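You operate a simulated robot arm through the tools that you are given. There is no shell and no other tool. Be economical: measure what you need, move in short steps, check, and stop when the job is done.

You are at the controls of a simulated robot arm. One attempt, no reset.

Task
Close the cell tap and the yellow tap, then wipe up the mud splash with the blue cloth.
Fine: put the cloth back where it lay; no puddle. What is to be rubbed or washed off counts as gone when no trace of it is left.

The check looks at the end state, three seconds after you hand in, the way a careful person would. Anything else that was tipped, shoved, dropped, spilled or broken makes it a failure. Flat cloth is picked up by pressing the open fingertips on it (5 to 10 N) and closing them slowly along it; thin cloth reads only 2 to 8 mm in the jaws.

Robot
A 7-joint arm with a fingered hand, fixed in place. Base frame: the origin is at the foot of the arm, x ahead of it, y to its left, z up; the work surface is at about z = 0.88. Readings come in m, rad, newtons and seconds.
With the tool pointing down near the work surface it reaches from about 0.18 to 0.8 m from the base axis. Its first joint turns from -2.897 to 2.897 rad. Payload 4.9 kg.
The tool frame sits at the grasp point between the pads (the TCP): z along the fingers, y along the line on which they close. The tips reach 0.032 m beyond it. The gripper opens to 0.192 m. The gripper's body begins 0.089 m behind the TCP. The gripper is a hand of 3 fingers: y runs from the thumb to the fingers, the wrist lies at [0, 0, -0.267] in the tool frame.
Orientation is that of the tool frame in the base frame, as [roll, pitch, yaw] about the fixed x, y, z axes, in that order (R = Rz(yaw) Ry(pitch) Rx(roll)). With the fingers straight down and closing along the base's y, the tool's x points along the base's -x, its y along +y and its z along -z.

Tools
- The arm moves only by the tool step_arm. Its argument "targets" is a list of rows, each a list of 6 numbers: the shift along the tool's x, y, z in mm, then the turn, a rotation vector about the tool's x, y, z in rad. In form: [[x, y, z, ax, ay, az], ...]. A call has 1 to 8 rows; each row is the pose to reach, as a shift and turn from the pose commanded when the call began, along the tool's axes at that moment. A row lasts 0.2 s, in which the tool goes at most 0.05 m and 0.15 rad; a call with a longer step from one row to the next is refused whole. Where a pose cannot be reached the arm comes as near as it can. A force on the tool above 40 N (or 10 N above the force at the start of the call, whichever is more), or a blocked arm, ends the call early, and 0.2 s more pass. In this call time passes only in rows, and 0.2 s behind the last. It gives the time, the measured TCP pose, the force on the tool (base axes), the opening and the grip force at its end, in the units of the frame above (readings bear some noise), with the torque about the TCP (base axes, N m) and any sound that the robot's microphone picked up.
- Cameras (640 x 400 px; columns grow to the right, rows downward): "scene" is fixed at [0.0511, -0.651, 1.6535]; the picture's right is [0.89, -0.45, 0.00], its down [-0.22, -0.44, -0.87] and it looks along [0.39, 0.78, -0.49] (base axes); focal length 346 px, centre (320, 200). "wrist" rides on the gripper at [0.08, -0.046, -0.113] in the tool frame; the picture's right is [0.50, 0.87, 0.00], its down [-0.67, 0.39, -0.63] and it looks along [-0.55, 0.32, 0.78] (tool axes); focal length 226 px, centre (320, 200). There is no depth. A picture from a camera that has moved, and an enlarged one, comes with that camera's place and axes in the base frame and with its lens.
- get_image(camera): a new picture of that camera. It takes no simulated time.
- set_fingers(finger1, finger2, thumb_bend): sets how far each is bent, from 0 (flat) to 1 (curled in); at 0.3 the hand is open as for a grip, at 0.7 the pads meet at the TCP. One left out holds its place. A second passes; each finger stops where it meets its share of the squeeze, and holds until it gets a number again. It is the only way to open and close the hand. It gives what a move gives, with no picture; readings hold the bend of each and the force on the fingers (four entries, about 0 where the hand has none), thumb and palm.
- close_up(camera, box): a new picture of the part [left, top, right, bottom] of that camera's present view, enlarged. It takes no simulated time.
- hand_in(): hands the job in; it is judged then, once.

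Work in short steps. Places have to be worked out from the pictures, the camera data and where the tool is seen: move nearer, look again, correct. Check each grasp and each placing, and mend what went wrong. You have 120 turns and 76 pictures in all, those below and enlarged ones among them. Open the gripper and draw the arm clear of the work before you hand the job in, unless the task says otherwise; then end with one line.

The tools are called after "Request:" by a JSON object that holds its "api" and its "payload". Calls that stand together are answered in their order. step_arm: Moves the arm, as the interface text tells. Its arguments: {"type":"object","properties":{"targets":{"type":"array"}},"required":["targets"]} The other tools are called the same way: set_fingers (finger1, finger2, thumb_bend) moves the fingers one by one; get_image (camera) takes a picture; close_up (camera, box) takes an enlarged picture of a part of a camera's view; hand_in () hands the job in.

At the start:

```text
time_s: 0.0
tool_pos: [0.2912, 0.4258, 1.2754]
orientation: [3.141, 0.001, 3.141]
force: [2.0, 0.1, 0.2]
torque: [0.02, 0.0, -0.01]
gripper_width: 0.192
grasp_force: 0.1
shape: jaw
bend: [0.3, 0.3, 0.3]
finger forces: [0.0, 0.0, 0.0, 0.1, 0.1, 0.0]
```

scene: 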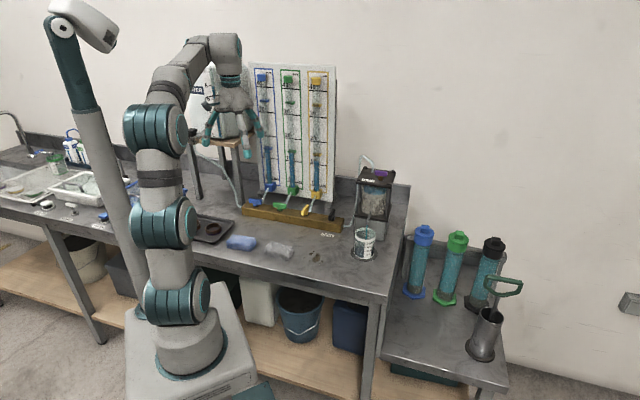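
wrist: 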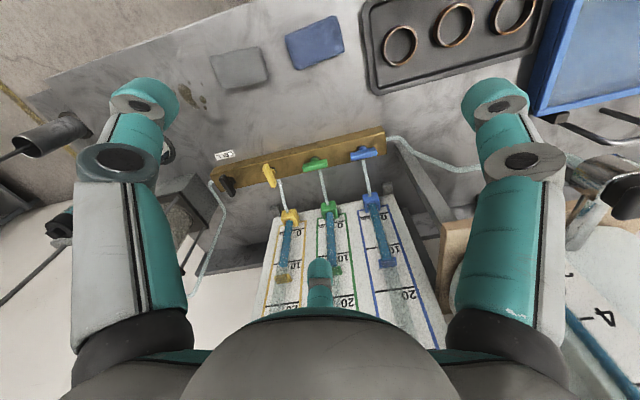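

I look closer at the taps and the cloths first.

Request:
{"api": "close_up", "payload": {"camera": "scene", "box": [220, 140, 400, 270]}}

Request:
{"api": "close_up", "payload": {"camera": "wrist", "box": [160, 0, 420, 240]}}

```text
3.08 times, centred on (310, 205) of scene
camera zoom: at [0.0511, -0.651, 1.6535], right [0.89, -0.45, 0.0], down [-0.22, -0.44, -0.87], along [0.39, 0.78, -0.49], focal length 1064 px, centre (351, 185)
```

zoom: 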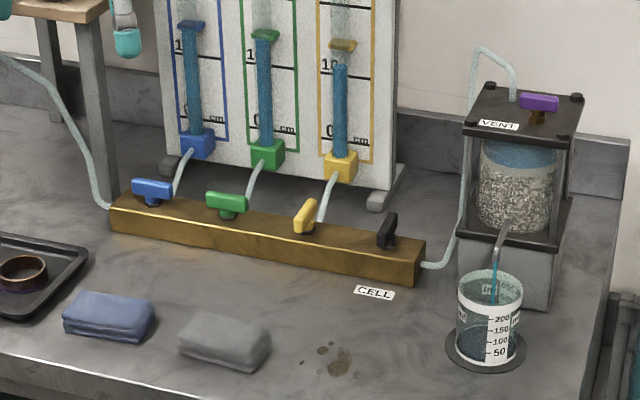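

```text
1.67 times, centred on (290, 120) of wrist
camera zoom: at [0.2126, 0.3795, 1.3892], right [-0.5, 0.87, 0.0], down [0.67, 0.39, 0.63], along [0.55, 0.32, -0.78], focal length 377 px, centre (370, 333)
```

zoom: 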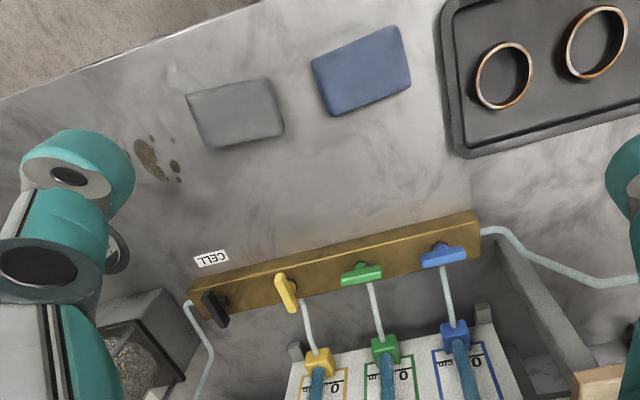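

The cell tap (black) comes out near (0.60, 0.35, 0.95) and the yellow tap near (0.52, 0.424, 0.95). The bar runs along (0.7, -0.7). I move in front of them for a better look.

Request:
{"api": "step_arm", "payload": {"targets": [[-33, -18, 22, 0, 0, 0], [-66, -36, 44, 0, 0, 0], [-98, -54, 66, 0, 0, 0], [-131, -72, 89, 0, 0, 0], [-164, -90, 111, 0, 0, 0], [-196, -108, 133, 0, 0, 0], [-229, -126, 155, 0, 0, 0]]}}

Request:
{"api": "get_image", "payload": {"camera": "wrist"}}

Request:
{"api": "close_up", "payload": {"camera": "scene", "box": [220, 140, 400, 270]}}

```text
time_s: 1.6
tool_pos: [0.5223, 0.3011, 1.1211]
orientation: [3.141, 0.003, -3.141]
force: [0.0, -0.4, 0.9]
torque: [-0.02, 0.03, -0.02]
gripper_width: 0.192
grasp_force: 0.1
shape: jaw
bend: [0.3, 0.3, 0.3]
finger forces: [0.1, 0.1, 0.0, 0.0, 0.0, 0.0]
```

```text
71 pictures are left
camera wrist: at [0.4426, 0.2535, 1.2347], right [-0.5, 0.87, 0.0], down [0.67, 0.39, 0.63], along [0.55, 0.32, -0.77], focal length 226 px, centre (320, 200)
```

wrist: 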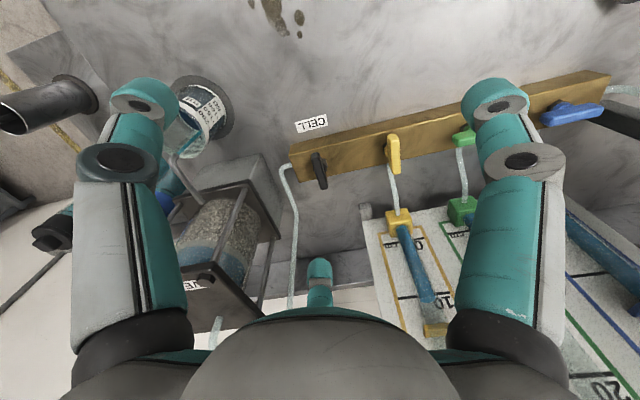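

```text
3.08 times, centred on (310, 205) of scene
camera zoom: at [0.0511, -0.651, 1.6535], right [0.89, -0.45, 0.0], down [-0.22, -0.44, -0.87], along [0.39, 0.78, -0.49], focal length 1064 px, centre (351, 185)
```

zoom: 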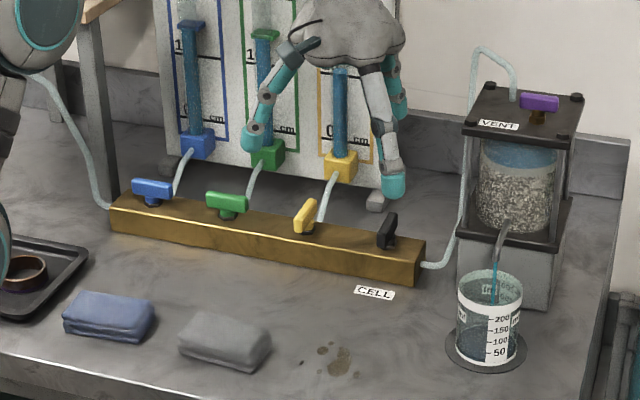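

I zoom in on the two handles to get their size and angle.

Request:
{"api": "close_up", "payload": {"camera": "wrist", "box": [260, 90, 460, 215]}}

Request:
{"api": "close_up", "payload": {"camera": "scene", "box": [290, 185, 350, 222]}}

```text
3.20 times, centred on (360, 152) of wrist
camera zoom: at [0.4426, 0.2535, 1.2347], right [-0.5, 0.87, 0.0], down [0.67, 0.39, 0.63], along [0.55, 0.32, -0.77], focal length 723 px, centre (192, 352)
```

zoom: 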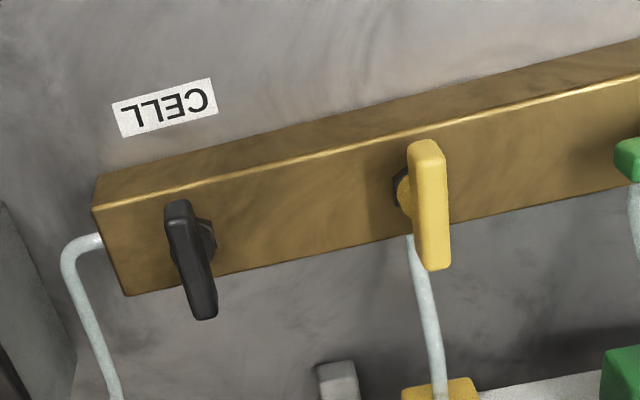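

```text
10.67 times, centred on (320, 204) of scene
camera zoom: at [0.0511, -0.651, 1.6535], right [0.89, -0.45, 0.0], down [-0.22, -0.44, -0.87], along [0.39, 0.78, -0.49], focal length 3688 px, centre (320, 163)
```

zoom: 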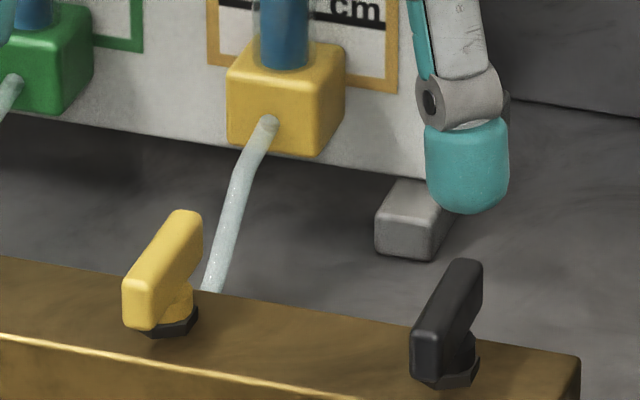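

Both handles lie across the bar and are about 5 cm long. One straight finger can push each of them round while the hand stays clear of the cell and board. I fold the thumb and finger1 and see which finger is left.

Request:
{"api": "set_fingers", "payload": {"finger1": 1, "thumb_bend": 1}}

Request:
{"api": "get_image", "payload": {"camera": "wrist"}}

Request:
{"api": "close_up", "payload": {"camera": "scene", "box": [270, 120, 400, 220]}}

```text
time_s: 2.6
tool_pos: [0.5219, 0.3012, 1.1201]
orientation: [-3.14, -0.001, -3.142]
force: [0.7, 0.3, 0.5]
torque: [0.04, 0.01, 0.04]
gripper_width: 0.0
grasp_force: 0.0
shape: fingers
bend: [0.98, 0.3, 0.93]
finger forces: [0.0, 0.0, 0.1, 0.0, 0.0, 0.0]
```

```text
67 pictures are left
camera wrist: at [0.4422, 0.2539, 1.2343], right [-0.5, 0.87, 0.0], down [0.67, 0.39, 0.63], along [0.55, 0.32, -0.78], focal length 226 px, centre (320, 200)
```

wrist: 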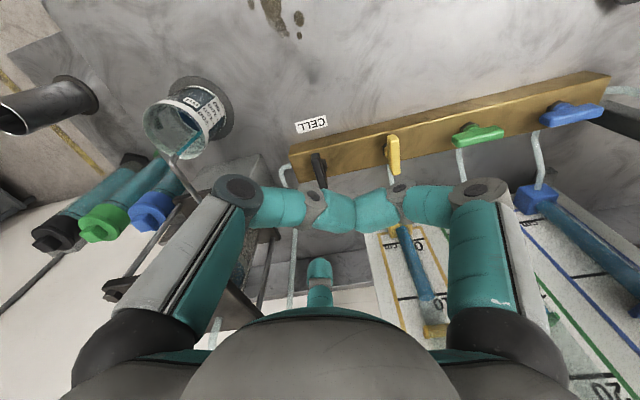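

```text
4.00 times, centred on (335, 170) of scene
camera zoom: at [0.0511, -0.651, 1.6535], right [0.89, -0.45, 0.0], down [-0.22, -0.44, -0.87], along [0.39, 0.78, -0.49], focal length 1383 px, centre (260, 320)
```

zoom: 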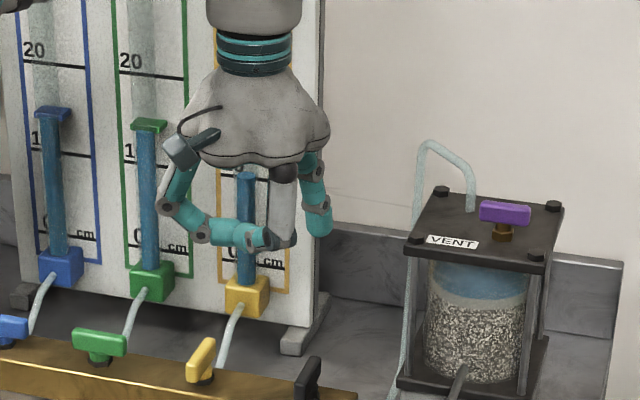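

Finger2 is the straight one. Its tip is about 0.105 m from the TCP along base angle 30°, roughly 0.02 m below TCP height. I lower it to just right of the black handle's near end, still above the handle.

Request:
{"api": "step_arm", "payload": {"targets": [[11, -40, 20, 0, 0, 0], [11, -40, 60, 0, 0, 0], [11, -40, 95, 0, 0, 0], [11, -40, 120, 0, 0, 0]]}}

Request:
{"api": "close_up", "payload": {"camera": "scene", "box": [270, 140, 400, 240]}}

Request:
{"api": "close_up", "payload": {"camera": "wrist", "box": [220, 120, 420, 290]}}

```text
time_s: 3.6
tool_pos: [0.5089, 0.2614, 0.9999]
orientation: [-3.141, 0.001, -3.141]
force: [-0.6, -0.1, 0.6]
torque: [0.0, 0.02, 0.01]
gripper_width: 0.0001
grasp_force: 0.0
shape: fingers
bend: [0.98, 0.3, 0.93]
finger forces: [0.0, 0.0, 0.0, 0.0, 0.0, 0.1]
```

```text
4.00 times, centred on (335, 190) of scene
camera zoom: at [0.0511, -0.651, 1.6535], right [0.89, -0.45, 0.0], down [-0.22, -0.44, -0.87], along [0.39, 0.78, -0.49], focal length 1383 px, centre (260, 240)
```

zoom: 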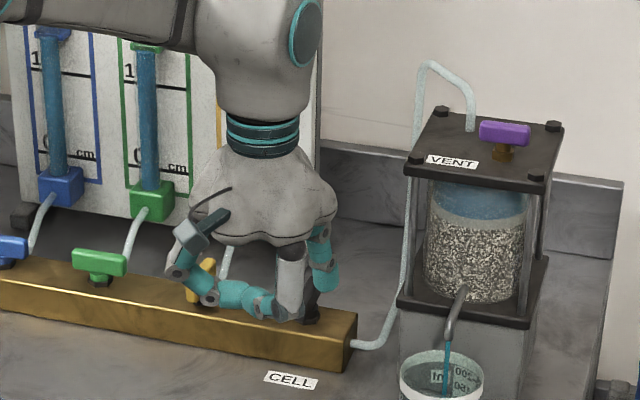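

```text
2.35 times, centred on (320, 205) of wrist
camera zoom: at [0.4299, 0.2135, 1.1139], right [-0.5, 0.87, 0.0], down [0.67, 0.39, 0.63], along [0.55, 0.32, -0.77], focal length 532 px, centre (320, 188)
```

zoom: 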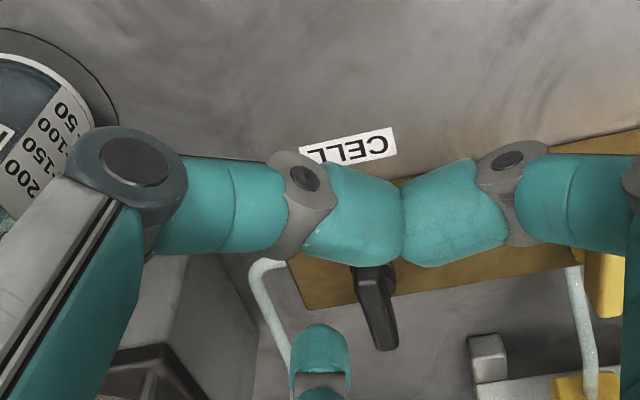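

The tip is clear of the handle on its right, about 5 mm off. I lower it beside the handle.

Request:
{"api": "step_arm", "payload": {"targets": [[2, -3, 14, 0, 0, 0], [2, -3, 28, 0, 0, 0], [2, -3, 40, 0, 0, 0]]}}

Request:
{"api": "close_up", "payload": {"camera": "scene", "box": [290, 170, 370, 230]}}

Request:
{"api": "close_up", "payload": {"camera": "wrist", "box": [220, 120, 420, 290]}}

```text
time_s: 4.4
tool_pos: [0.5071, 0.2565, 0.961]
orientation: [3.141, 0.0, 3.141]
force: [-0.3, 0.2, -0.2]
torque: [0.03, 0.02, 0.01]
gripper_width: 0.0
grasp_force: 0.0
shape: fingers
bend: [0.98, 0.3, 0.93]
finger forces: [0.1, 0.0, 0.0, 0.0, 0.1, 0.0]
```

```text
6.67 times, centred on (330, 200) of scene
camera zoom: at [0.0511, -0.651, 1.6535], right [0.89, -0.45, 0.0], down [-0.22, -0.44, -0.87], along [0.39, 0.78, -0.49], focal length 2305 px, centre (253, 200)
```

zoom: 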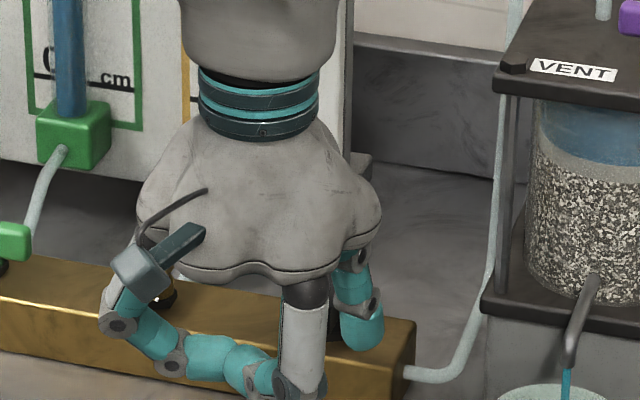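

```text
2.35 times, centred on (320, 205) of wrist
camera zoom: at [0.4284, 0.2098, 1.0741], right [-0.5, 0.87, 0.0], down [0.67, 0.39, 0.63], along [0.55, 0.32, -0.78], focal length 532 px, centre (320, 188)
```

zoom: 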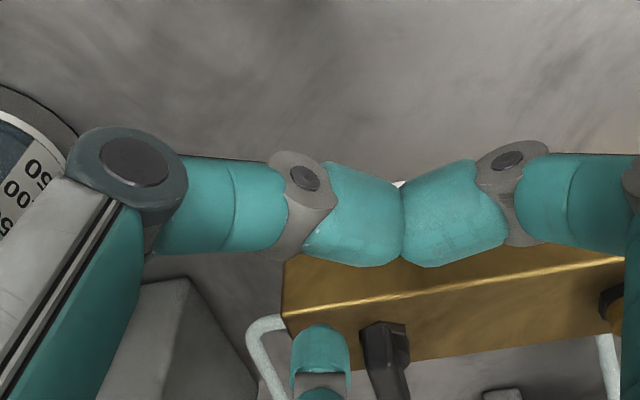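

The tip is next to the handle. I push the near end left (clockwise) a little to feel the resistance.

Request:
{"api": "step_arm", "payload": {"targets": [[5, 6, 0, 0, 0, 0], [10, 7, 0, 0, 0, 0], [15, 8.5, 0, 0, 0, 0]]}}

Request:
{"api": "close_up", "payload": {"camera": "wrist", "box": [220, 120, 420, 290]}}

```text
time_s: 5.2
tool_pos: [0.4918, 0.2664, 0.9608]
orientation: [-3.141, 0.0, 3.142]
force: [0.5, 0.3, -0.3]
torque: [-0.04, 0.02, -0.07]
gripper_width: 0.0
grasp_force: 0.1
shape: fingers
bend: [0.98, 0.3, 0.93]
finger forces: [0.0, 0.6, 0.0, 0.0, 0.1, 0.1]
```

```text
2.35 times, centred on (320, 205) of wrist
camera zoom: at [0.4134, 0.2189, 1.0742], right [-0.5, 0.87, 0.0], down [0.67, 0.39, 0.63], along [0.55, 0.32, -0.78], focal length 532 px, centre (320, 188)
```

zoom: 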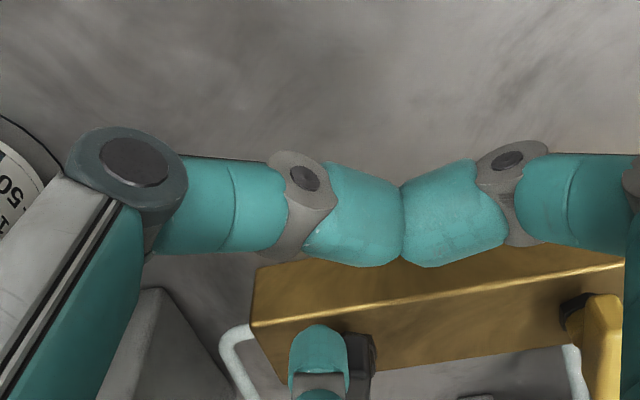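

There is light contact and little resistance. I continue along the arc.

Request:
{"api": "step_arm", "payload": {"targets": [[4, 3.2, 0, 0, 0, 0], [8, 6.5, 0, 0, 0, 0], [10.5, 11, 0, 0, 0, 0]]}}

Request:
{"api": "close_up", "payload": {"camera": "wrist", "box": [220, 120, 420, 290]}}

```text
time_s: 6.0
tool_pos: [0.4834, 0.277, 0.96]
orientation: [-3.141, 0.001, 3.14]
force: [-0.3, -0.7, 0.0]
torque: [-0.01, 0.02, -0.06]
gripper_width: 0.0003
grasp_force: 0.4
shape: fingers
bend: [0.98, 0.3, 0.93]
finger forces: [0.0, 0.7, 0.0, 0.1, 0.0, 0.0]
```

```text
2.35 times, centred on (320, 205) of wrist
camera zoom: at [0.4029, 0.2306, 1.0746], right [-0.5, 0.87, 0.0], down [0.67, 0.39, 0.63], along [0.55, 0.32, -0.78], focal length 532 px, centre (320, 188)
```

zoom: 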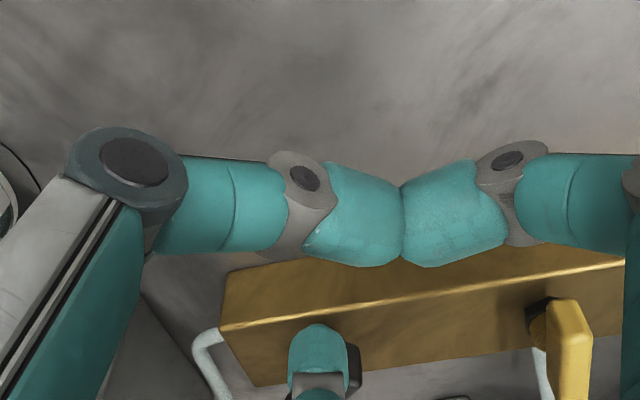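

It is turning freely, so I finish the arc.

Request:
{"api": "step_arm", "payload": {"targets": [[2.2, 5, 0, 0, 0, 0], [2, 11, 0, 0, 0, 0], [0.5, 18, 0, 0, 0, 0]]}}

Request:
{"api": "close_up", "payload": {"camera": "wrist", "box": [220, 120, 420, 290]}}

Request:
{"api": "close_up", "payload": {"camera": "scene", "box": [290, 170, 410, 270]}}

```text
time_s: 6.8
tool_pos: [0.4805, 0.2955, 0.9599]
orientation: [-3.141, 0.0, -3.141]
force: [-0.5, -0.7, -0.3]
torque: [-0.02, 0.01, -0.06]
gripper_width: 0.0
grasp_force: 0.2
shape: fingers
bend: [0.98, 0.3, 0.93]
finger forces: [0.0, 0.8, 0.0, 0.0, 0.1, 0.0]
```

```text
2.35 times, centred on (320, 205) of wrist
camera zoom: at [0.4025, 0.2485, 1.0746], right [-0.5, 0.87, 0.0], down [0.67, 0.39, 0.63], along [0.55, 0.32, -0.78], focal length 532 px, centre (320, 188)
```

zoom: 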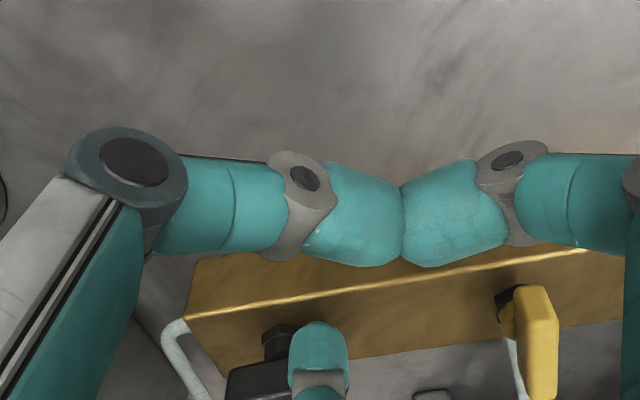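

```text
4.00 times, centred on (350, 220) of scene
camera zoom: at [0.0511, -0.651, 1.6535], right [0.89, -0.45, 0.0], down [-0.22, -0.44, -0.87], along [0.39, 0.78, -0.49], focal length 1383 px, centre (200, 120)
```

zoom: 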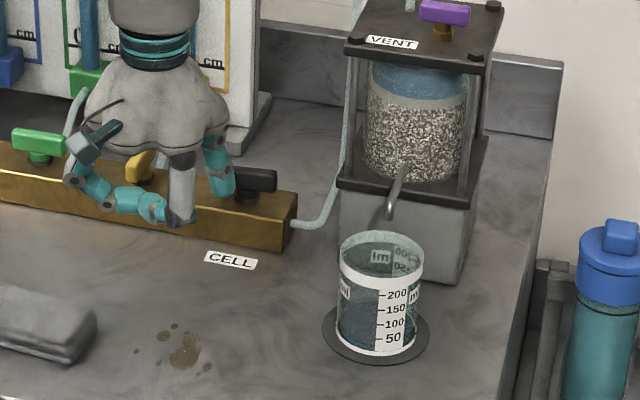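

The stream has stopped and the handle lies along the bar. One small extra push will show whether it is at its stop.

Request:
{"api": "step_arm", "payload": {"targets": [[-1.5, 1.5, 0, 0, 0, 0], [-2.5, 2.5, 0, 0, 0, 0]]}}

Request:
{"api": "close_up", "payload": {"camera": "wrist", "box": [220, 180, 420, 290]}}

```text
time_s: 7.4
tool_pos: [0.4847, 0.2972, 0.9609]
orientation: [3.142, -0.001, -3.141]
force: [-0.7, -1.8, 0.8]
torque: [0.01, -0.02, 0.0]
gripper_width: 0.0001
grasp_force: 0.0
shape: fingers
bend: [0.98, 0.31, 0.93]
finger forces: [0.0, 1.4, 0.0, 0.0, 0.0, 0.1]
```

```text
3.20 times, centred on (320, 235) of wrist
camera zoom: at [0.4049, 0.2507, 1.0744], right [-0.5, 0.87, 0.0], down [0.67, 0.39, 0.63], along [0.55, 0.32, -0.78], focal length 723 px, centre (320, 88)
```

zoom: 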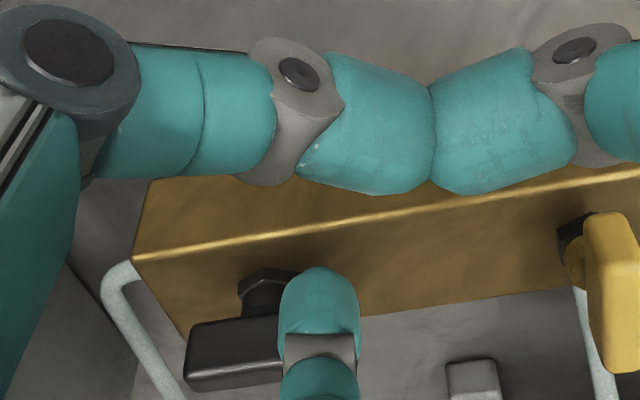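

Contact force has risen, so the cell tap is at its stop. I retract, lift, and move to the same relative start by the yellow tap.

Request:
{"api": "step_arm", "payload": {"targets": [[14, -14, 0, 0, 0, 0], [14, -14, -35, 0, 0, 0], [16, -12, -60, 0, 0, 0], [35, 12, -60, 0, 0, 0], [54, 38, -60, 0, 0, 0]]}}

Request:
{"api": "close_up", "payload": {"camera": "wrist", "box": [220, 120, 420, 290]}}

Request:
{"api": "close_up", "payload": {"camera": "scene", "box": [250, 160, 370, 250]}}

```text
time_s: 8.6
tool_pos: [0.4295, 0.3357, 1.0228]
orientation: [-3.139, 0.0, -3.14]
force: [0.6, 0.7, -0.1]
torque: [0.0, -0.01, 0.02]
gripper_width: 0.0
grasp_force: 0.0
shape: fingers
bend: [0.98, 0.3, 0.93]
finger forces: [0.1, 0.0, 0.0, 0.1, 0.0, 0.0]
```

```text
2.35 times, centred on (320, 205) of wrist
camera zoom: at [0.3515, 0.2888, 1.1354], right [-0.5, 0.87, 0.0], down [0.67, 0.39, 0.63], along [0.55, 0.32, -0.78], focal length 532 px, centre (320, 188)
```

zoom: 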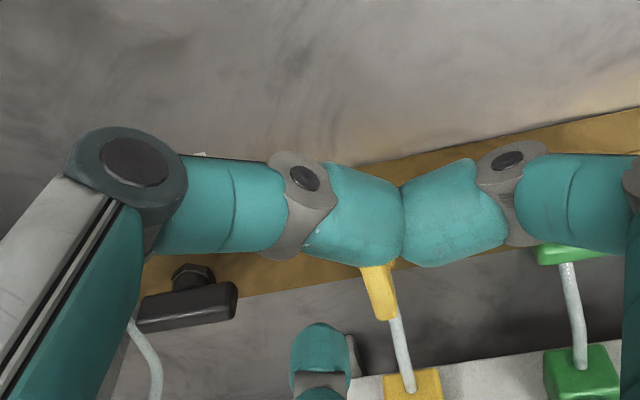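

```text
4.44 times, centred on (310, 205) of scene
camera zoom: at [0.0511, -0.651, 1.6535], right [0.89, -0.45, 0.0], down [-0.22, -0.44, -0.87], along [0.39, 0.78, -0.49], focal length 1537 px, centre (364, 178)
```

zoom: 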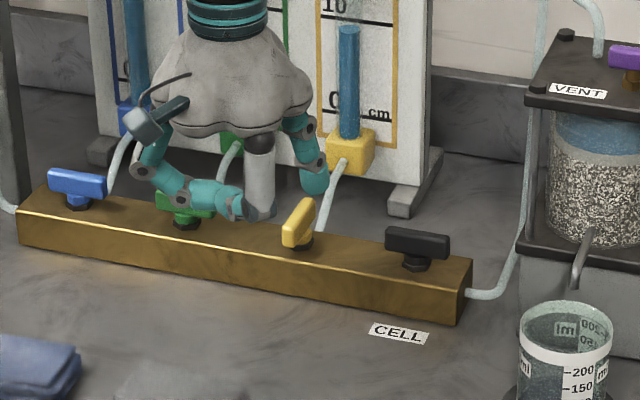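

The geometry matches the black tap. I lower beside the yellow handle.

Request:
{"api": "step_arm", "payload": {"targets": [[0, 0, 20, 0, 0, 0], [0, 0, 40, 0, 0, 0], [0, -1, 61, 0, 0, 0]]}}

Request:
{"api": "close_up", "payload": {"camera": "wrist", "box": [220, 120, 420, 290]}}

```text
time_s: 9.4
tool_pos: [0.4311, 0.3356, 0.96]
orientation: [-3.141, 0.0, -3.14]
force: [0.1, 1.2, 1.1]
torque: [-0.02, -0.06, -0.04]
gripper_width: 0.0002
grasp_force: 0.0
shape: fingers
bend: [0.98, 0.3, 0.93]
finger forces: [0.1, 0.0, 0.0, 0.0, 0.0, 0.1]
```

```text
2.35 times, centred on (320, 205) of wrist
camera zoom: at [0.3516, 0.288, 1.0735], right [-0.5, 0.87, 0.0], down [0.67, 0.39, 0.63], along [0.55, 0.32, -0.78], focal length 532 px, centre (320, 188)
```

zoom: 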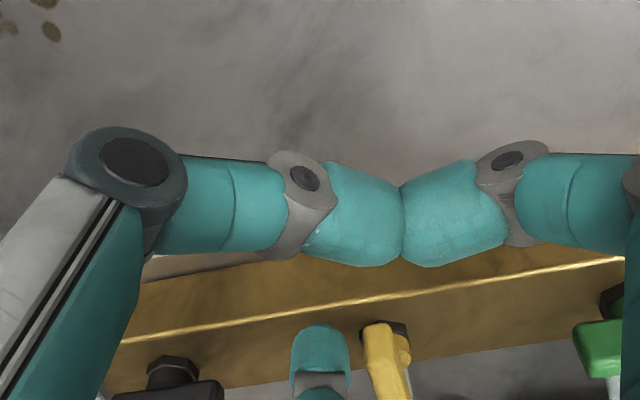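

The view is the same as for the black tap, so I run the same arc.

Request:
{"api": "step_arm", "payload": {"targets": [[5, 6, 0, 0, 0, 0], [10, 7, 0, 0, 0, 0], [15, 8.5, 0, 0, 0, 0], [19, 11.7, 0, 0, 0, 0], [23, 15, 0, 0, 0, 0], [25.5, 19.5, 0, 0, 0, 0], [27.7, 24.5, 0, 0, 0, 0]]}}

Request:
{"api": "step_arm", "payload": {"targets": [[-0.2, 6, 0, 0, 0, 0], [-1.7, 13, 0, 0, 0, 0], [-4.2, 15.5, 0, 0, 0, 0]]}}

Request:
{"api": "close_up", "payload": {"camera": "wrist", "box": [220, 120, 420, 290]}}

```text
time_s: 11.0
tool_pos: [0.4027, 0.3597, 0.9608]
orientation: [-3.141, 0.0, 3.14]
force: [-0.5, -0.4, -1.6]
torque: [-0.01, 0.01, -0.12]
gripper_width: 0.0
grasp_force: 0.4
shape: fingers
bend: [0.98, 0.3, 0.93]
finger forces: [0.0, 0.8, 0.1, 0.0, 0.0, 0.0]
```

```text
time_s: 11.8
tool_pos: [0.4055, 0.3743, 0.9594]
orientation: [3.141, 0.001, -3.141]
force: [0.3, -0.8, 0.2]
torque: [-0.04, 0.04, 0.02]
gripper_width: 0.0
grasp_force: 0.4
shape: fingers
bend: [0.98, 0.31, 0.93]
finger forces: [0.0, 0.8, 0.0, 0.0, 0.0, 0.0]
```

```text
2.35 times, centred on (320, 205) of wrist
camera zoom: at [0.3273, 0.3277, 1.0734], right [-0.5, 0.87, 0.0], down [0.67, 0.39, 0.63], along [0.55, 0.32, -0.78], focal length 532 px, centre (320, 188)
```

zoom: 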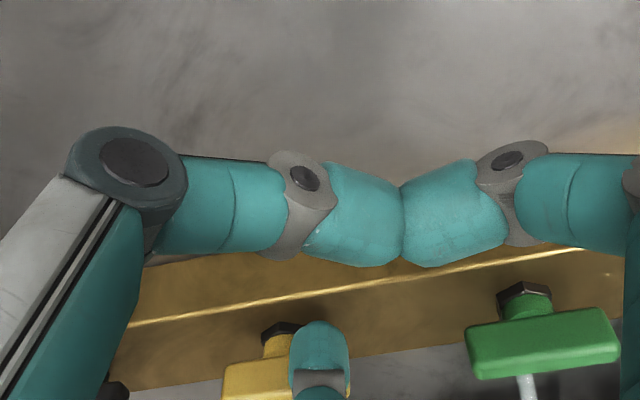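

Nearly there. I push slightly further until the stop shows in the force.

Request:
{"api": "step_arm", "payload": {"targets": [[-1.3, 1.3, 0, 0, 0, 0], [-2.5, 2.5, 0, 0, 0, 0]]}}

```text
time_s: 12.4
tool_pos: [0.4086, 0.3772, 0.9595]
orientation: [-3.141, 0.0, -3.14]
force: [-1.9, -1.4, 0.3]
torque: [0.01, -0.03, -0.06]
gripper_width: 0.0
grasp_force: 1.5
shape: fingers
bend: [0.98, 0.32, 0.93]
finger forces: [0.0, 3.1, 0.0, 0.0, 0.0, 0.0]
```

The force has risen to 3 N, so the yellow tap is at its stop too. I retract, lift and check.

Request:
{"api": "step_arm", "payload": {"targets": [[14, -14, 0, 0, 0, 0], [14, -14, -40, 0, 0, 0], [30, -14, -85, 0, 0, 0], [60, -14, -120, 0, 0, 0], [100, -14, -145, 0, 0, 0], [135, -14, -170, 0, 0, 0]]}}

Request:
{"api": "close_up", "payload": {"camera": "scene", "box": [220, 140, 400, 270]}}

Request:
{"api": "set_fingers", "payload": {"finger1": 0.3, "finger2": 0.3, "thumb_bend": 0.3}}

Request:
{"api": "get_image", "payload": {"camera": "wrist"}}

```text
time_s: 13.8
tool_pos: [0.2731, 0.3625, 1.1301]
orientation: [-3.142, 0.001, 3.141]
force: [0.7, 0.4, -0.6]
torque: [-0.02, 0.02, -0.02]
gripper_width: 0.0
grasp_force: 0.0
shape: fingers
bend: [0.98, 0.3, 0.93]
finger forces: [0.0, 0.1, 0.0, 0.0, 0.0, 0.0]
```

```text
3.08 times, centred on (310, 205) of scene
camera zoom: at [0.0511, -0.651, 1.6535], right [0.89, -0.45, 0.0], down [-0.22, -0.44, -0.87], along [0.39, 0.78, -0.49], focal length 1064 px, centre (351, 185)
```

zoom: 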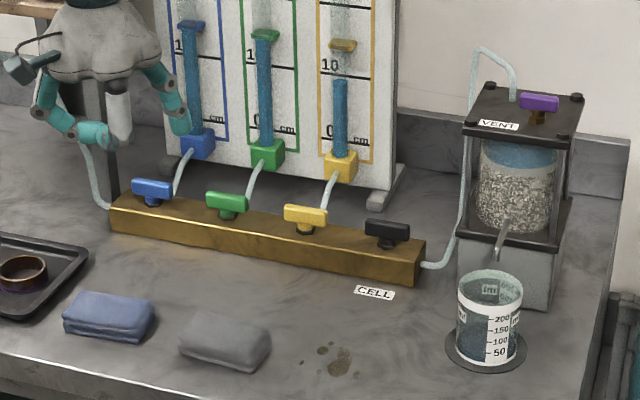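

```text
time_s: 14.8
tool_pos: [0.2737, 0.363, 1.1287]
orientation: [3.141, 0.0, 3.141]
force: [0.0, 0.6, 0.8]
torque: [0.03, 0.02, 0.02]
gripper_width: 0.1676
grasp_force: 0.1
shape: fingers
bend: [0.3, 0.3, 0.3]
finger forces: [0.0, 0.0, 0.0, 0.0, 0.1, 0.1]
```

```text
51 pictures are left
camera wrist: at [0.1947, 0.3158, 1.2433], right [-0.5, 0.87, 0.0], down [0.67, 0.39, 0.63], along [0.55, 0.32, -0.78], focal length 226 px, centre (320, 200)
```

wrist: 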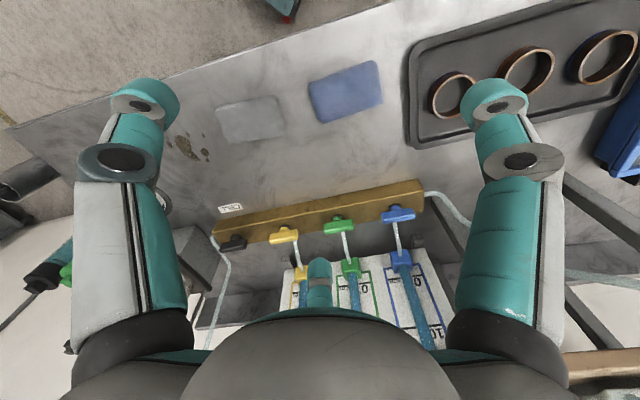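

All four handles now lie along the bar and the stream is off. The blue cloth is about 9 x 6 cm, centred near (0.251, 0.390), with its long side along the bar direction. I zoom in on it and the mud.

Request:
{"api": "close_up", "payload": {"camera": "scene", "box": [215, 220, 345, 280]}}

Request:
{"api": "close_up", "payload": {"camera": "wrist", "box": [150, 40, 410, 200]}}

```text
4.92 times, centred on (280, 250) of scene
camera zoom: at [0.0511, -0.651, 1.6535], right [0.89, -0.45, 0.0], down [-0.22, -0.44, -0.87], along [0.39, 0.78, -0.49], focal length 1702 px, centre (517, -46)
```

zoom: 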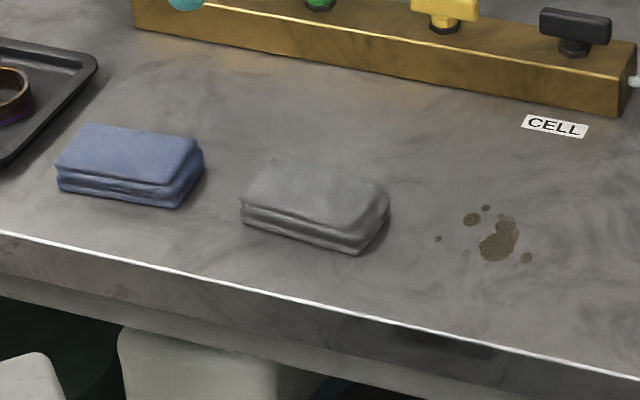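

```text
2.46 times, centred on (280, 120) of wrist
camera zoom: at [0.1947, 0.3158, 1.2433], right [-0.5, 0.87, 0.0], down [0.67, 0.39, 0.63], along [0.55, 0.32, -0.78], focal length 556 px, centre (418, 397)
```

zoom: 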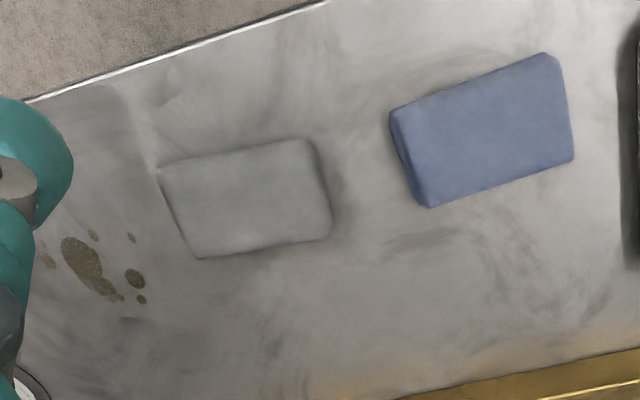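

The cloth is a folded pad about 2 cm thick. I turn the hand so thumb and fingers close across its short side, set the fingers part closed, and hover above it.

Request:
{"api": "step_arm", "payload": {"targets": [[8, 9, 10, 0, 0, 0.13], [15, 18, 20, 0, 0, 0.26], [22, 27, 30, 0, 0, 0.39], [22, 27, 50, 0, 0, 0.52], [22, 27, 70, 0, 0, 0.65], [22, 27, 90, 0, 0, 0.785]]}}

Request:
{"api": "set_fingers", "payload": {"finger1": 0.45, "finger2": 0.45, "thumb_bend": 0.45}}

Request:
{"api": "get_image", "payload": {"camera": "wrist"}}

Request:
{"api": "close_up", "payload": {"camera": "scene", "box": [190, 170, 320, 270]}}

```text
time_s: 16.2
tool_pos: [0.2524, 0.3896, 1.039]
orientation: [3.141, 0.001, 2.355]
force: [0.2, -0.4, 0.2]
torque: [0.0, 0.03, 0.01]
gripper_width: 0.1679
grasp_force: 0.0
shape: fingers
bend: [0.3, 0.3, 0.3]
finger forces: [0.0, 0.0, 0.1, 0.0, 0.0, 0.0]
```

```text
time_s: 17.2
tool_pos: [0.2516, 0.3896, 1.0382]
orientation: [-3.141, 0.001, 2.357]
force: [-0.2, 0.0, 0.0]
torque: [0.0, -0.01, -0.01]
gripper_width: 0.1063
grasp_force: 0.1
shape: fingers
bend: [0.45, 0.45, 0.45]
finger forces: [0.0, 0.0, 0.0, 0.0, 0.0, 0.0]
```

```text
48 pictures are left
camera wrist: at [0.1641, 0.4125, 1.1527], right [0.26, 0.97, 0.0], down [0.75, -0.2, 0.63], along [0.61, -0.16, -0.78], focal length 226 px, centre (320, 200)
```

wrist: 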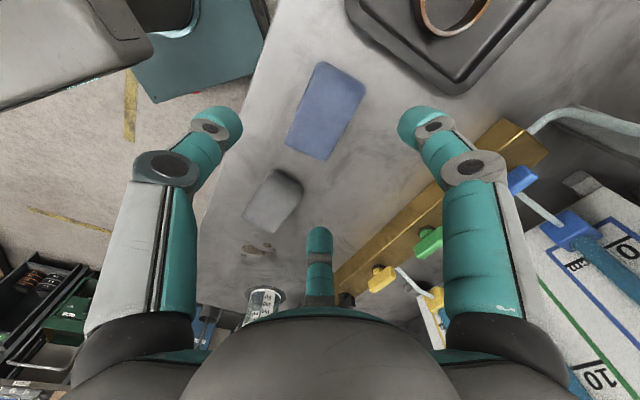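

```text
4.00 times, centred on (255, 220) of scene
camera zoom: at [0.0511, -0.651, 1.6535], right [0.89, -0.45, 0.0], down [-0.22, -0.44, -0.87], along [0.39, 0.78, -0.49], focal length 1383 px, centre (580, 120)
```

zoom: 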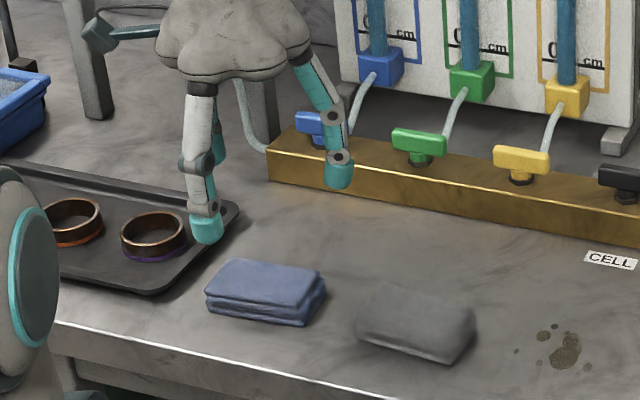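

The hand closes radially with three fingers. The better grip puts the two fingers across the short width and the thumb on the right short end, so I turn 90° counter-clockwise above the cloth.

Request:
{"api": "step_arm", "payload": {"targets": [[0, 0, 0, 0, 0, -0.14], [0, 0, 0, 0, 0, -0.28], [0, 0, 0, 0, 0, -0.42], [0, 0, 0, 0, 0, -0.56], [0, 0, 0, 0, 0, -0.7], [0, 0, 0, 0, 0, -0.84], [1, 1, 0, 0, 0, -0.98], [3.5, 0, 0, 0, 0, -1.12]]}}

Request:
{"api": "step_arm", "payload": {"targets": [[0, 0, 0, 0, 0, -0.15], [0, 0, 0, 0, 0, -0.3], [0, 0, 0, 0, 0, -0.45]]}}

Request:
{"api": "get_image", "payload": {"camera": "wrist"}}

Request:
{"api": "close_up", "payload": {"camera": "scene", "box": [190, 170, 320, 270]}}

```text
time_s: 19.0
tool_pos: [0.2496, 0.3907, 1.0397]
orientation: [-3.141, 0.001, -2.804]
force: [-0.4, 0.4, -0.6]
torque: [-0.01, -0.02, 0.03]
gripper_width: 0.1062
grasp_force: 0.0
shape: fingers
bend: [0.45, 0.45, 0.45]
finger forces: [0.0, 0.0, 0.0, 0.1, 0.0, 0.0]
```

```text
time_s: 19.8
tool_pos: [0.2496, 0.3914, 1.0395]
orientation: [-3.14, 0.001, -2.355]
force: [0.5, 0.6, -0.2]
torque: [0.03, -0.02, 0.02]
gripper_width: 0.1063
grasp_force: 0.2
shape: fingers
bend: [0.45, 0.45, 0.45]
finger forces: [0.0, 0.0, 0.0, 0.1, 0.0, 0.0]
```

```text
46 pictures are left
camera wrist: at [0.2271, 0.3023, 1.1532], right [-0.97, 0.26, 0.0], down [0.2, 0.75, 0.63], along [0.16, 0.61, -0.78], focal length 226 px, centre (320, 200)
```

wrist: 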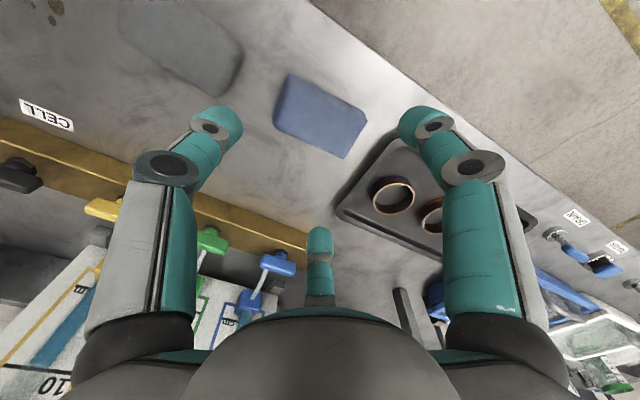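

```text
4.00 times, centred on (255, 220) of scene
camera zoom: at [0.0511, -0.651, 1.6535], right [0.89, -0.45, 0.0], down [-0.22, -0.44, -0.87], along [0.39, 0.78, -0.49], focal length 1383 px, centre (580, 120)
```

zoom: 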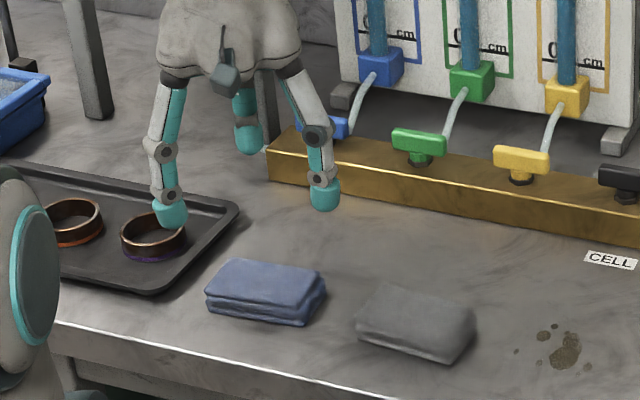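

Alignment looks right. I draw the thumb in slightly so it stays clear of the grey cloth, and lower to just above the cloth.

Request:
{"api": "set_fingers", "payload": {"thumb_bend": 0.48}}

Request:
{"api": "step_arm", "payload": {"targets": [[0, 0, 40, 0, 0, 0], [0, 0, 70, 0, 0, 0], [0, 0, 92, 0, 0, 0]]}}

Request:
{"api": "close_up", "payload": {"camera": "wrist", "box": [150, 40, 470, 240]}}

Request:
{"api": "close_up", "payload": {"camera": "scene", "box": [205, 190, 305, 270]}}

```text
time_s: 20.8
tool_pos: [0.2497, 0.3918, 1.0374]
orientation: [-3.141, 0.0, -2.355]
force: [-0.6, 0.2, -0.3]
torque: [0.02, 0.0, 0.0]
gripper_width: 0.0999
grasp_force: 0.1
shape: fingers
bend: [0.45, 0.45, 0.48]
finger forces: [0.0, 0.0, 0.0, 0.0, 0.1, 0.0]
```

```text
time_s: 21.6
tool_pos: [0.2489, 0.3922, 0.947]
orientation: [3.14, -0.001, -2.356]
force: [-0.4, -0.2, 0.3]
torque: [-0.03, 0.03, -0.01]
gripper_width: 0.1
grasp_force: 0.1
shape: fingers
bend: [0.45, 0.45, 0.48]
finger forces: [0.1, 0.0, 0.1, 0.0, 0.0, 0.0]
```

```text
2.00 times, centred on (310, 140) of wrist
camera zoom: at [0.2256, 0.3029, 1.0607], right [-0.97, 0.26, 0.0], down [0.2, 0.75, 0.63], along [0.16, 0.61, -0.78], focal length 452 px, centre (340, 320)
```

zoom: 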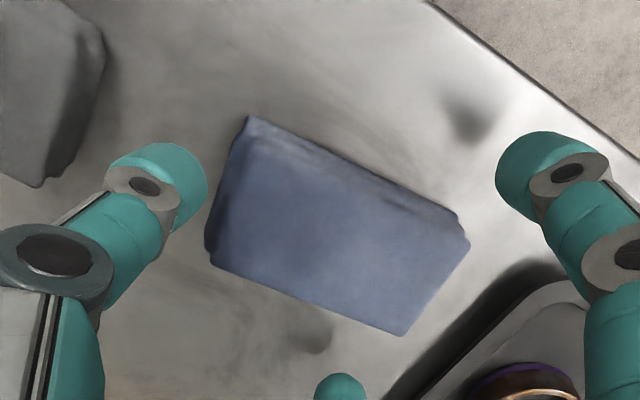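

```text
5.00 times, centred on (255, 230) of scene
camera zoom: at [0.0511, -0.651, 1.6535], right [0.89, -0.45, 0.0], down [-0.22, -0.44, -0.87], along [0.39, 0.78, -0.49], focal length 1729 px, centre (645, 50)
```

zoom: 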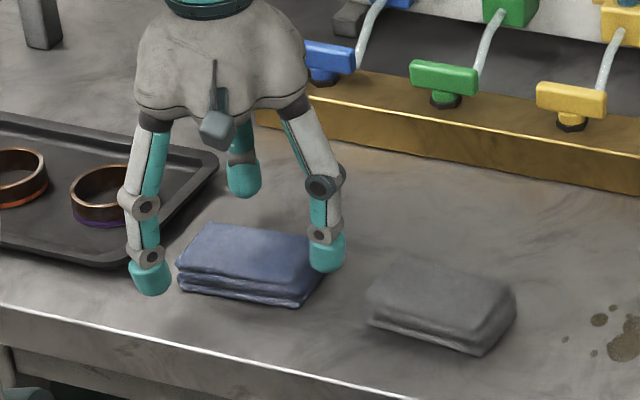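

The cloth centre is about 5 mm nearer in y than the hand. I correct for that and lower until the tips are some 8 mm above the table.

Request:
{"api": "step_arm", "payload": {"targets": [[3.5, -3.5, 8, 0, 0, 0], [3.5, -3.5, 17, 0, 0, 0], [3.5, -3.5, 25, 0, 0, 0]]}}

Request:
{"api": "close_up", "payload": {"camera": "wrist", "box": [150, 40, 470, 240]}}

```text
time_s: 22.4
tool_pos: [0.2503, 0.3876, 0.9222]
orientation: [-3.142, 0.0, -2.357]
force: [0.0, 0.6, 0.4]
torque: [0.03, -0.01, -0.01]
gripper_width: 0.0998
grasp_force: 0.0
shape: fingers
bend: [0.45, 0.45, 0.48]
finger forces: [0.0, 0.0, 0.0, 0.0, 0.0, 0.1]
```

```text
2.00 times, centred on (310, 140) of wrist
camera zoom: at [0.2262, 0.2976, 1.0361], right [-0.97, 0.26, 0.0], down [0.2, 0.75, 0.63], along [0.16, 0.61, -0.78], focal length 452 px, centre (340, 320)
```

zoom: 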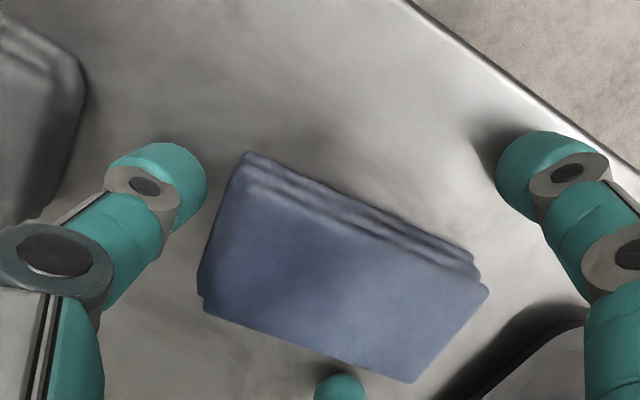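

The centre is still about 7 mm nearer. I shift again.

Request:
{"api": "step_arm", "payload": {"targets": [[3.2, -1.5, 0, 0, 0, 0], [6.4, -3, 0, 0, 0, 0]]}}

Request:
{"api": "set_fingers", "payload": {"finger1": 0.53, "finger2": 0.53, "thumb_bend": 0.53}}

Request:
{"api": "close_up", "payload": {"camera": "wrist", "box": [150, 40, 470, 240]}}

Request:
{"api": "close_up", "payload": {"camera": "scene", "box": [205, 190, 305, 270]}}

```text
time_s: 23.0
tool_pos: [0.248, 0.3813, 0.9227]
orientation: [-3.142, 0.0, -2.357]
force: [-0.2, -0.3, 0.5]
torque: [0.01, -0.03, -0.03]
gripper_width: 0.1
grasp_force: 0.0
shape: fingers
bend: [0.45, 0.45, 0.48]
finger forces: [0.0, 0.0, 0.0, 0.0, 0.0, 0.0]
```

```text
time_s: 24.0
tool_pos: [0.2479, 0.3798, 0.9231]
orientation: [-3.14, 0.0, -2.355]
force: [-0.4, -0.1, 0.8]
torque: [0.09, -0.06, 0.0]
gripper_width: 0.0718
grasp_force: 1.0
shape: fingers
bend: [0.53, 0.52, 0.53]
finger forces: [0.1, 1.7, 0.1, 0.0, 0.1, 0.0]
```

```text
2.00 times, centred on (310, 140) of wrist
camera zoom: at [0.224, 0.2909, 1.0362], right [-0.97, 0.26, 0.0], down [0.2, 0.75, 0.63], along [0.16, 0.61, -0.78], focal length 452 px, centre (340, 320)
```

zoom: 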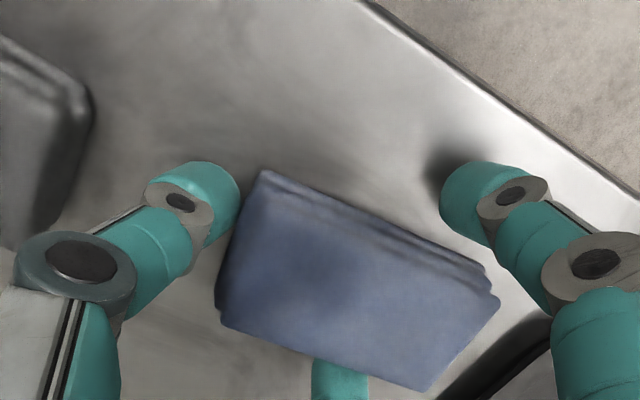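

```text
5.00 times, centred on (255, 230) of scene
camera zoom: at [0.0511, -0.651, 1.6535], right [0.89, -0.45, 0.0], down [-0.22, -0.44, -0.87], along [0.39, 0.78, -0.49], focal length 1729 px, centre (645, 50)
```

zoom: 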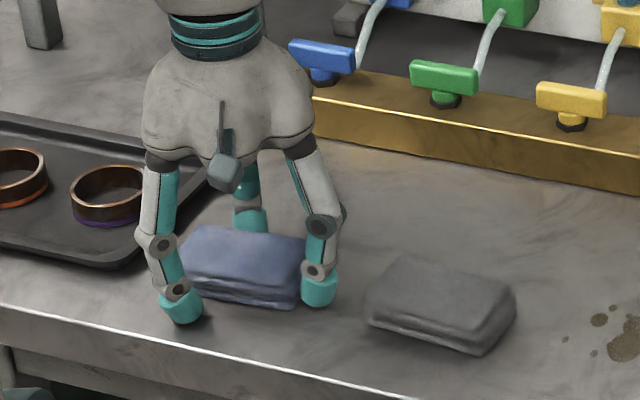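

Finger2 touches first while finger1 still has a gap. I shift 4 mm toward the back and close in small steps.

Request:
{"api": "step_arm", "payload": {"targets": [[-2, 0, 0, 0, 0, 0], [-4.5, -1, 0, 0, 0, 0]]}}

Request:
{"api": "set_fingers", "payload": {"finger1": 0.57, "finger2": 0.56, "thumb_bend": 0.57}}

Request:
{"api": "close_up", "payload": {"camera": "wrist", "box": [150, 40, 470, 240]}}

```text
time_s: 24.6
tool_pos: [0.2513, 0.3833, 0.9228]
orientation: [-3.141, 0.0, -2.356]
force: [-0.7, -0.4, 3.4]
torque: [-0.02, 0.17, 0.01]
gripper_width: 0.0732
grasp_force: 1.9
shape: fingers
bend: [0.52, 0.53, 0.53]
finger forces: [2.9, 0.8, 0.0, 0.1, 0.0, 0.0]
```

```text
time_s: 25.6
tool_pos: [0.2502, 0.3833, 0.9222]
orientation: [3.141, 0.0, -2.358]
force: [0.0, -0.5, 0.6]
torque: [0.0, 0.01, 0.01]
gripper_width: 0.0605
grasp_force: 0.7
shape: fingers
bend: [0.55, 0.55, 0.56]
finger forces: [1.0, 0.5, 0.0, 0.0, 0.1, 0.1]
```

```text
2.00 times, centred on (310, 140) of wrist
camera zoom: at [0.2278, 0.2934, 1.036], right [-0.97, 0.26, 0.0], down [0.2, 0.75, 0.63], along [0.16, 0.61, -0.78], focal length 452 px, centre (340, 320)
```

zoom: 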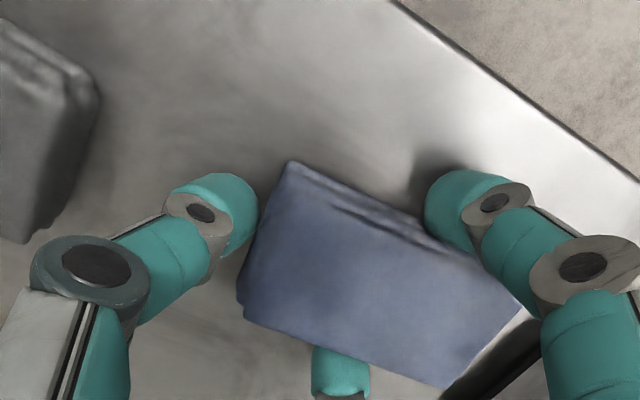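

Both fingers now touch. I close further with the thumb.

Request:
{"api": "set_fingers", "payload": {"finger1": 0.6, "finger2": 0.6, "thumb_bend": 0.62}}

Request:
{"api": "close_up", "payload": {"camera": "wrist", "box": [150, 40, 470, 240]}}

```text
time_s: 26.6
tool_pos: [0.2516, 0.3826, 0.9225]
orientation: [3.141, 0.0, -2.357]
force: [0.1, -0.7, 1.0]
torque: [0.04, 0.03, 0.03]
gripper_width: 0.0523
grasp_force: 7.2
shape: fingers
bend: [0.56, 0.56, 0.59]
finger forces: [3.5, 4.8, 0.0, 0.0, 5.2, 0.0]
```

```text
2.00 times, centred on (310, 140) of wrist
camera zoom: at [0.2278, 0.2934, 1.0361], right [-0.97, 0.26, 0.0], down [0.2, 0.75, 0.63], along [0.16, 0.61, -0.78], focal length 452 px, centre (340, 320)
```

zoom: 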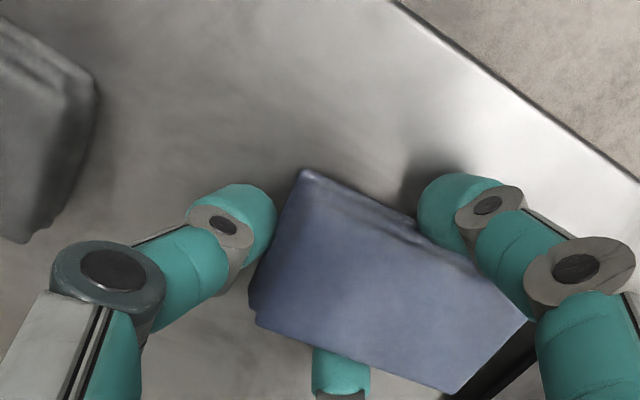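

All three hold with balanced forces (3.5, 4.8 and 5.2 N). I firm up the grip a little and lift slightly.

Request:
{"api": "set_fingers", "payload": {"finger1": 0.64, "finger2": 0.64, "thumb_bend": 0.66}}

Request:
{"api": "step_arm", "payload": {"targets": [[0, 0, -15, 0, 0, 0], [0, 0, -35, 0, 0, 0], [0, 0, -50, 0, 0, 0]]}}

Request:
{"api": "close_up", "payload": {"camera": "scene", "box": [190, 170, 320, 270]}}

```text
time_s: 27.6
tool_pos: [0.2507, 0.3829, 0.9223]
orientation: [-3.141, -0.001, -2.356]
force: [-0.2, 0.4, 0.8]
torque: [0.1, 0.03, 0.03]
gripper_width: 0.0468
grasp_force: 12.1
shape: fingers
bend: [0.57, 0.56, 0.62]
finger forces: [7.2, 8.5, 0.0, 0.0, 8.5, 0.0]
```

```text
time_s: 28.4
tool_pos: [0.2513, 0.3826, 0.9735]
orientation: [3.141, -0.001, -2.356]
force: [-0.1, -0.3, -0.2]
torque: [-0.01, -0.04, 0.02]
gripper_width: 0.0468
grasp_force: 12.1
shape: fingers
bend: [0.57, 0.56, 0.62]
finger forces: [6.9, 7.8, 0.1, 0.1, 8.6, 0.1]
```

```text
4.00 times, centred on (255, 220) of scene
camera zoom: at [0.0511, -0.651, 1.6535], right [0.89, -0.45, 0.0], down [-0.22, -0.44, -0.87], along [0.39, 0.78, -0.49], focal length 1383 px, centre (580, 120)
```

zoom: 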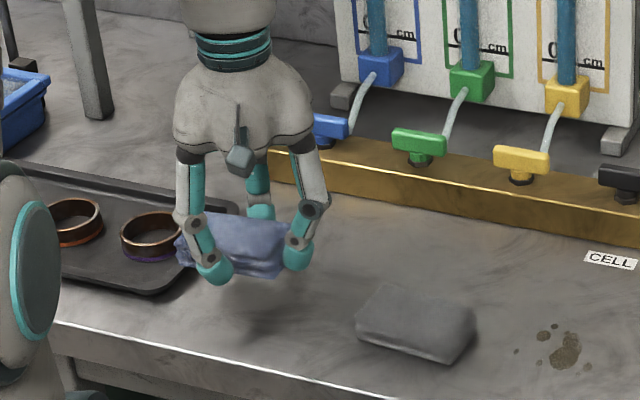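

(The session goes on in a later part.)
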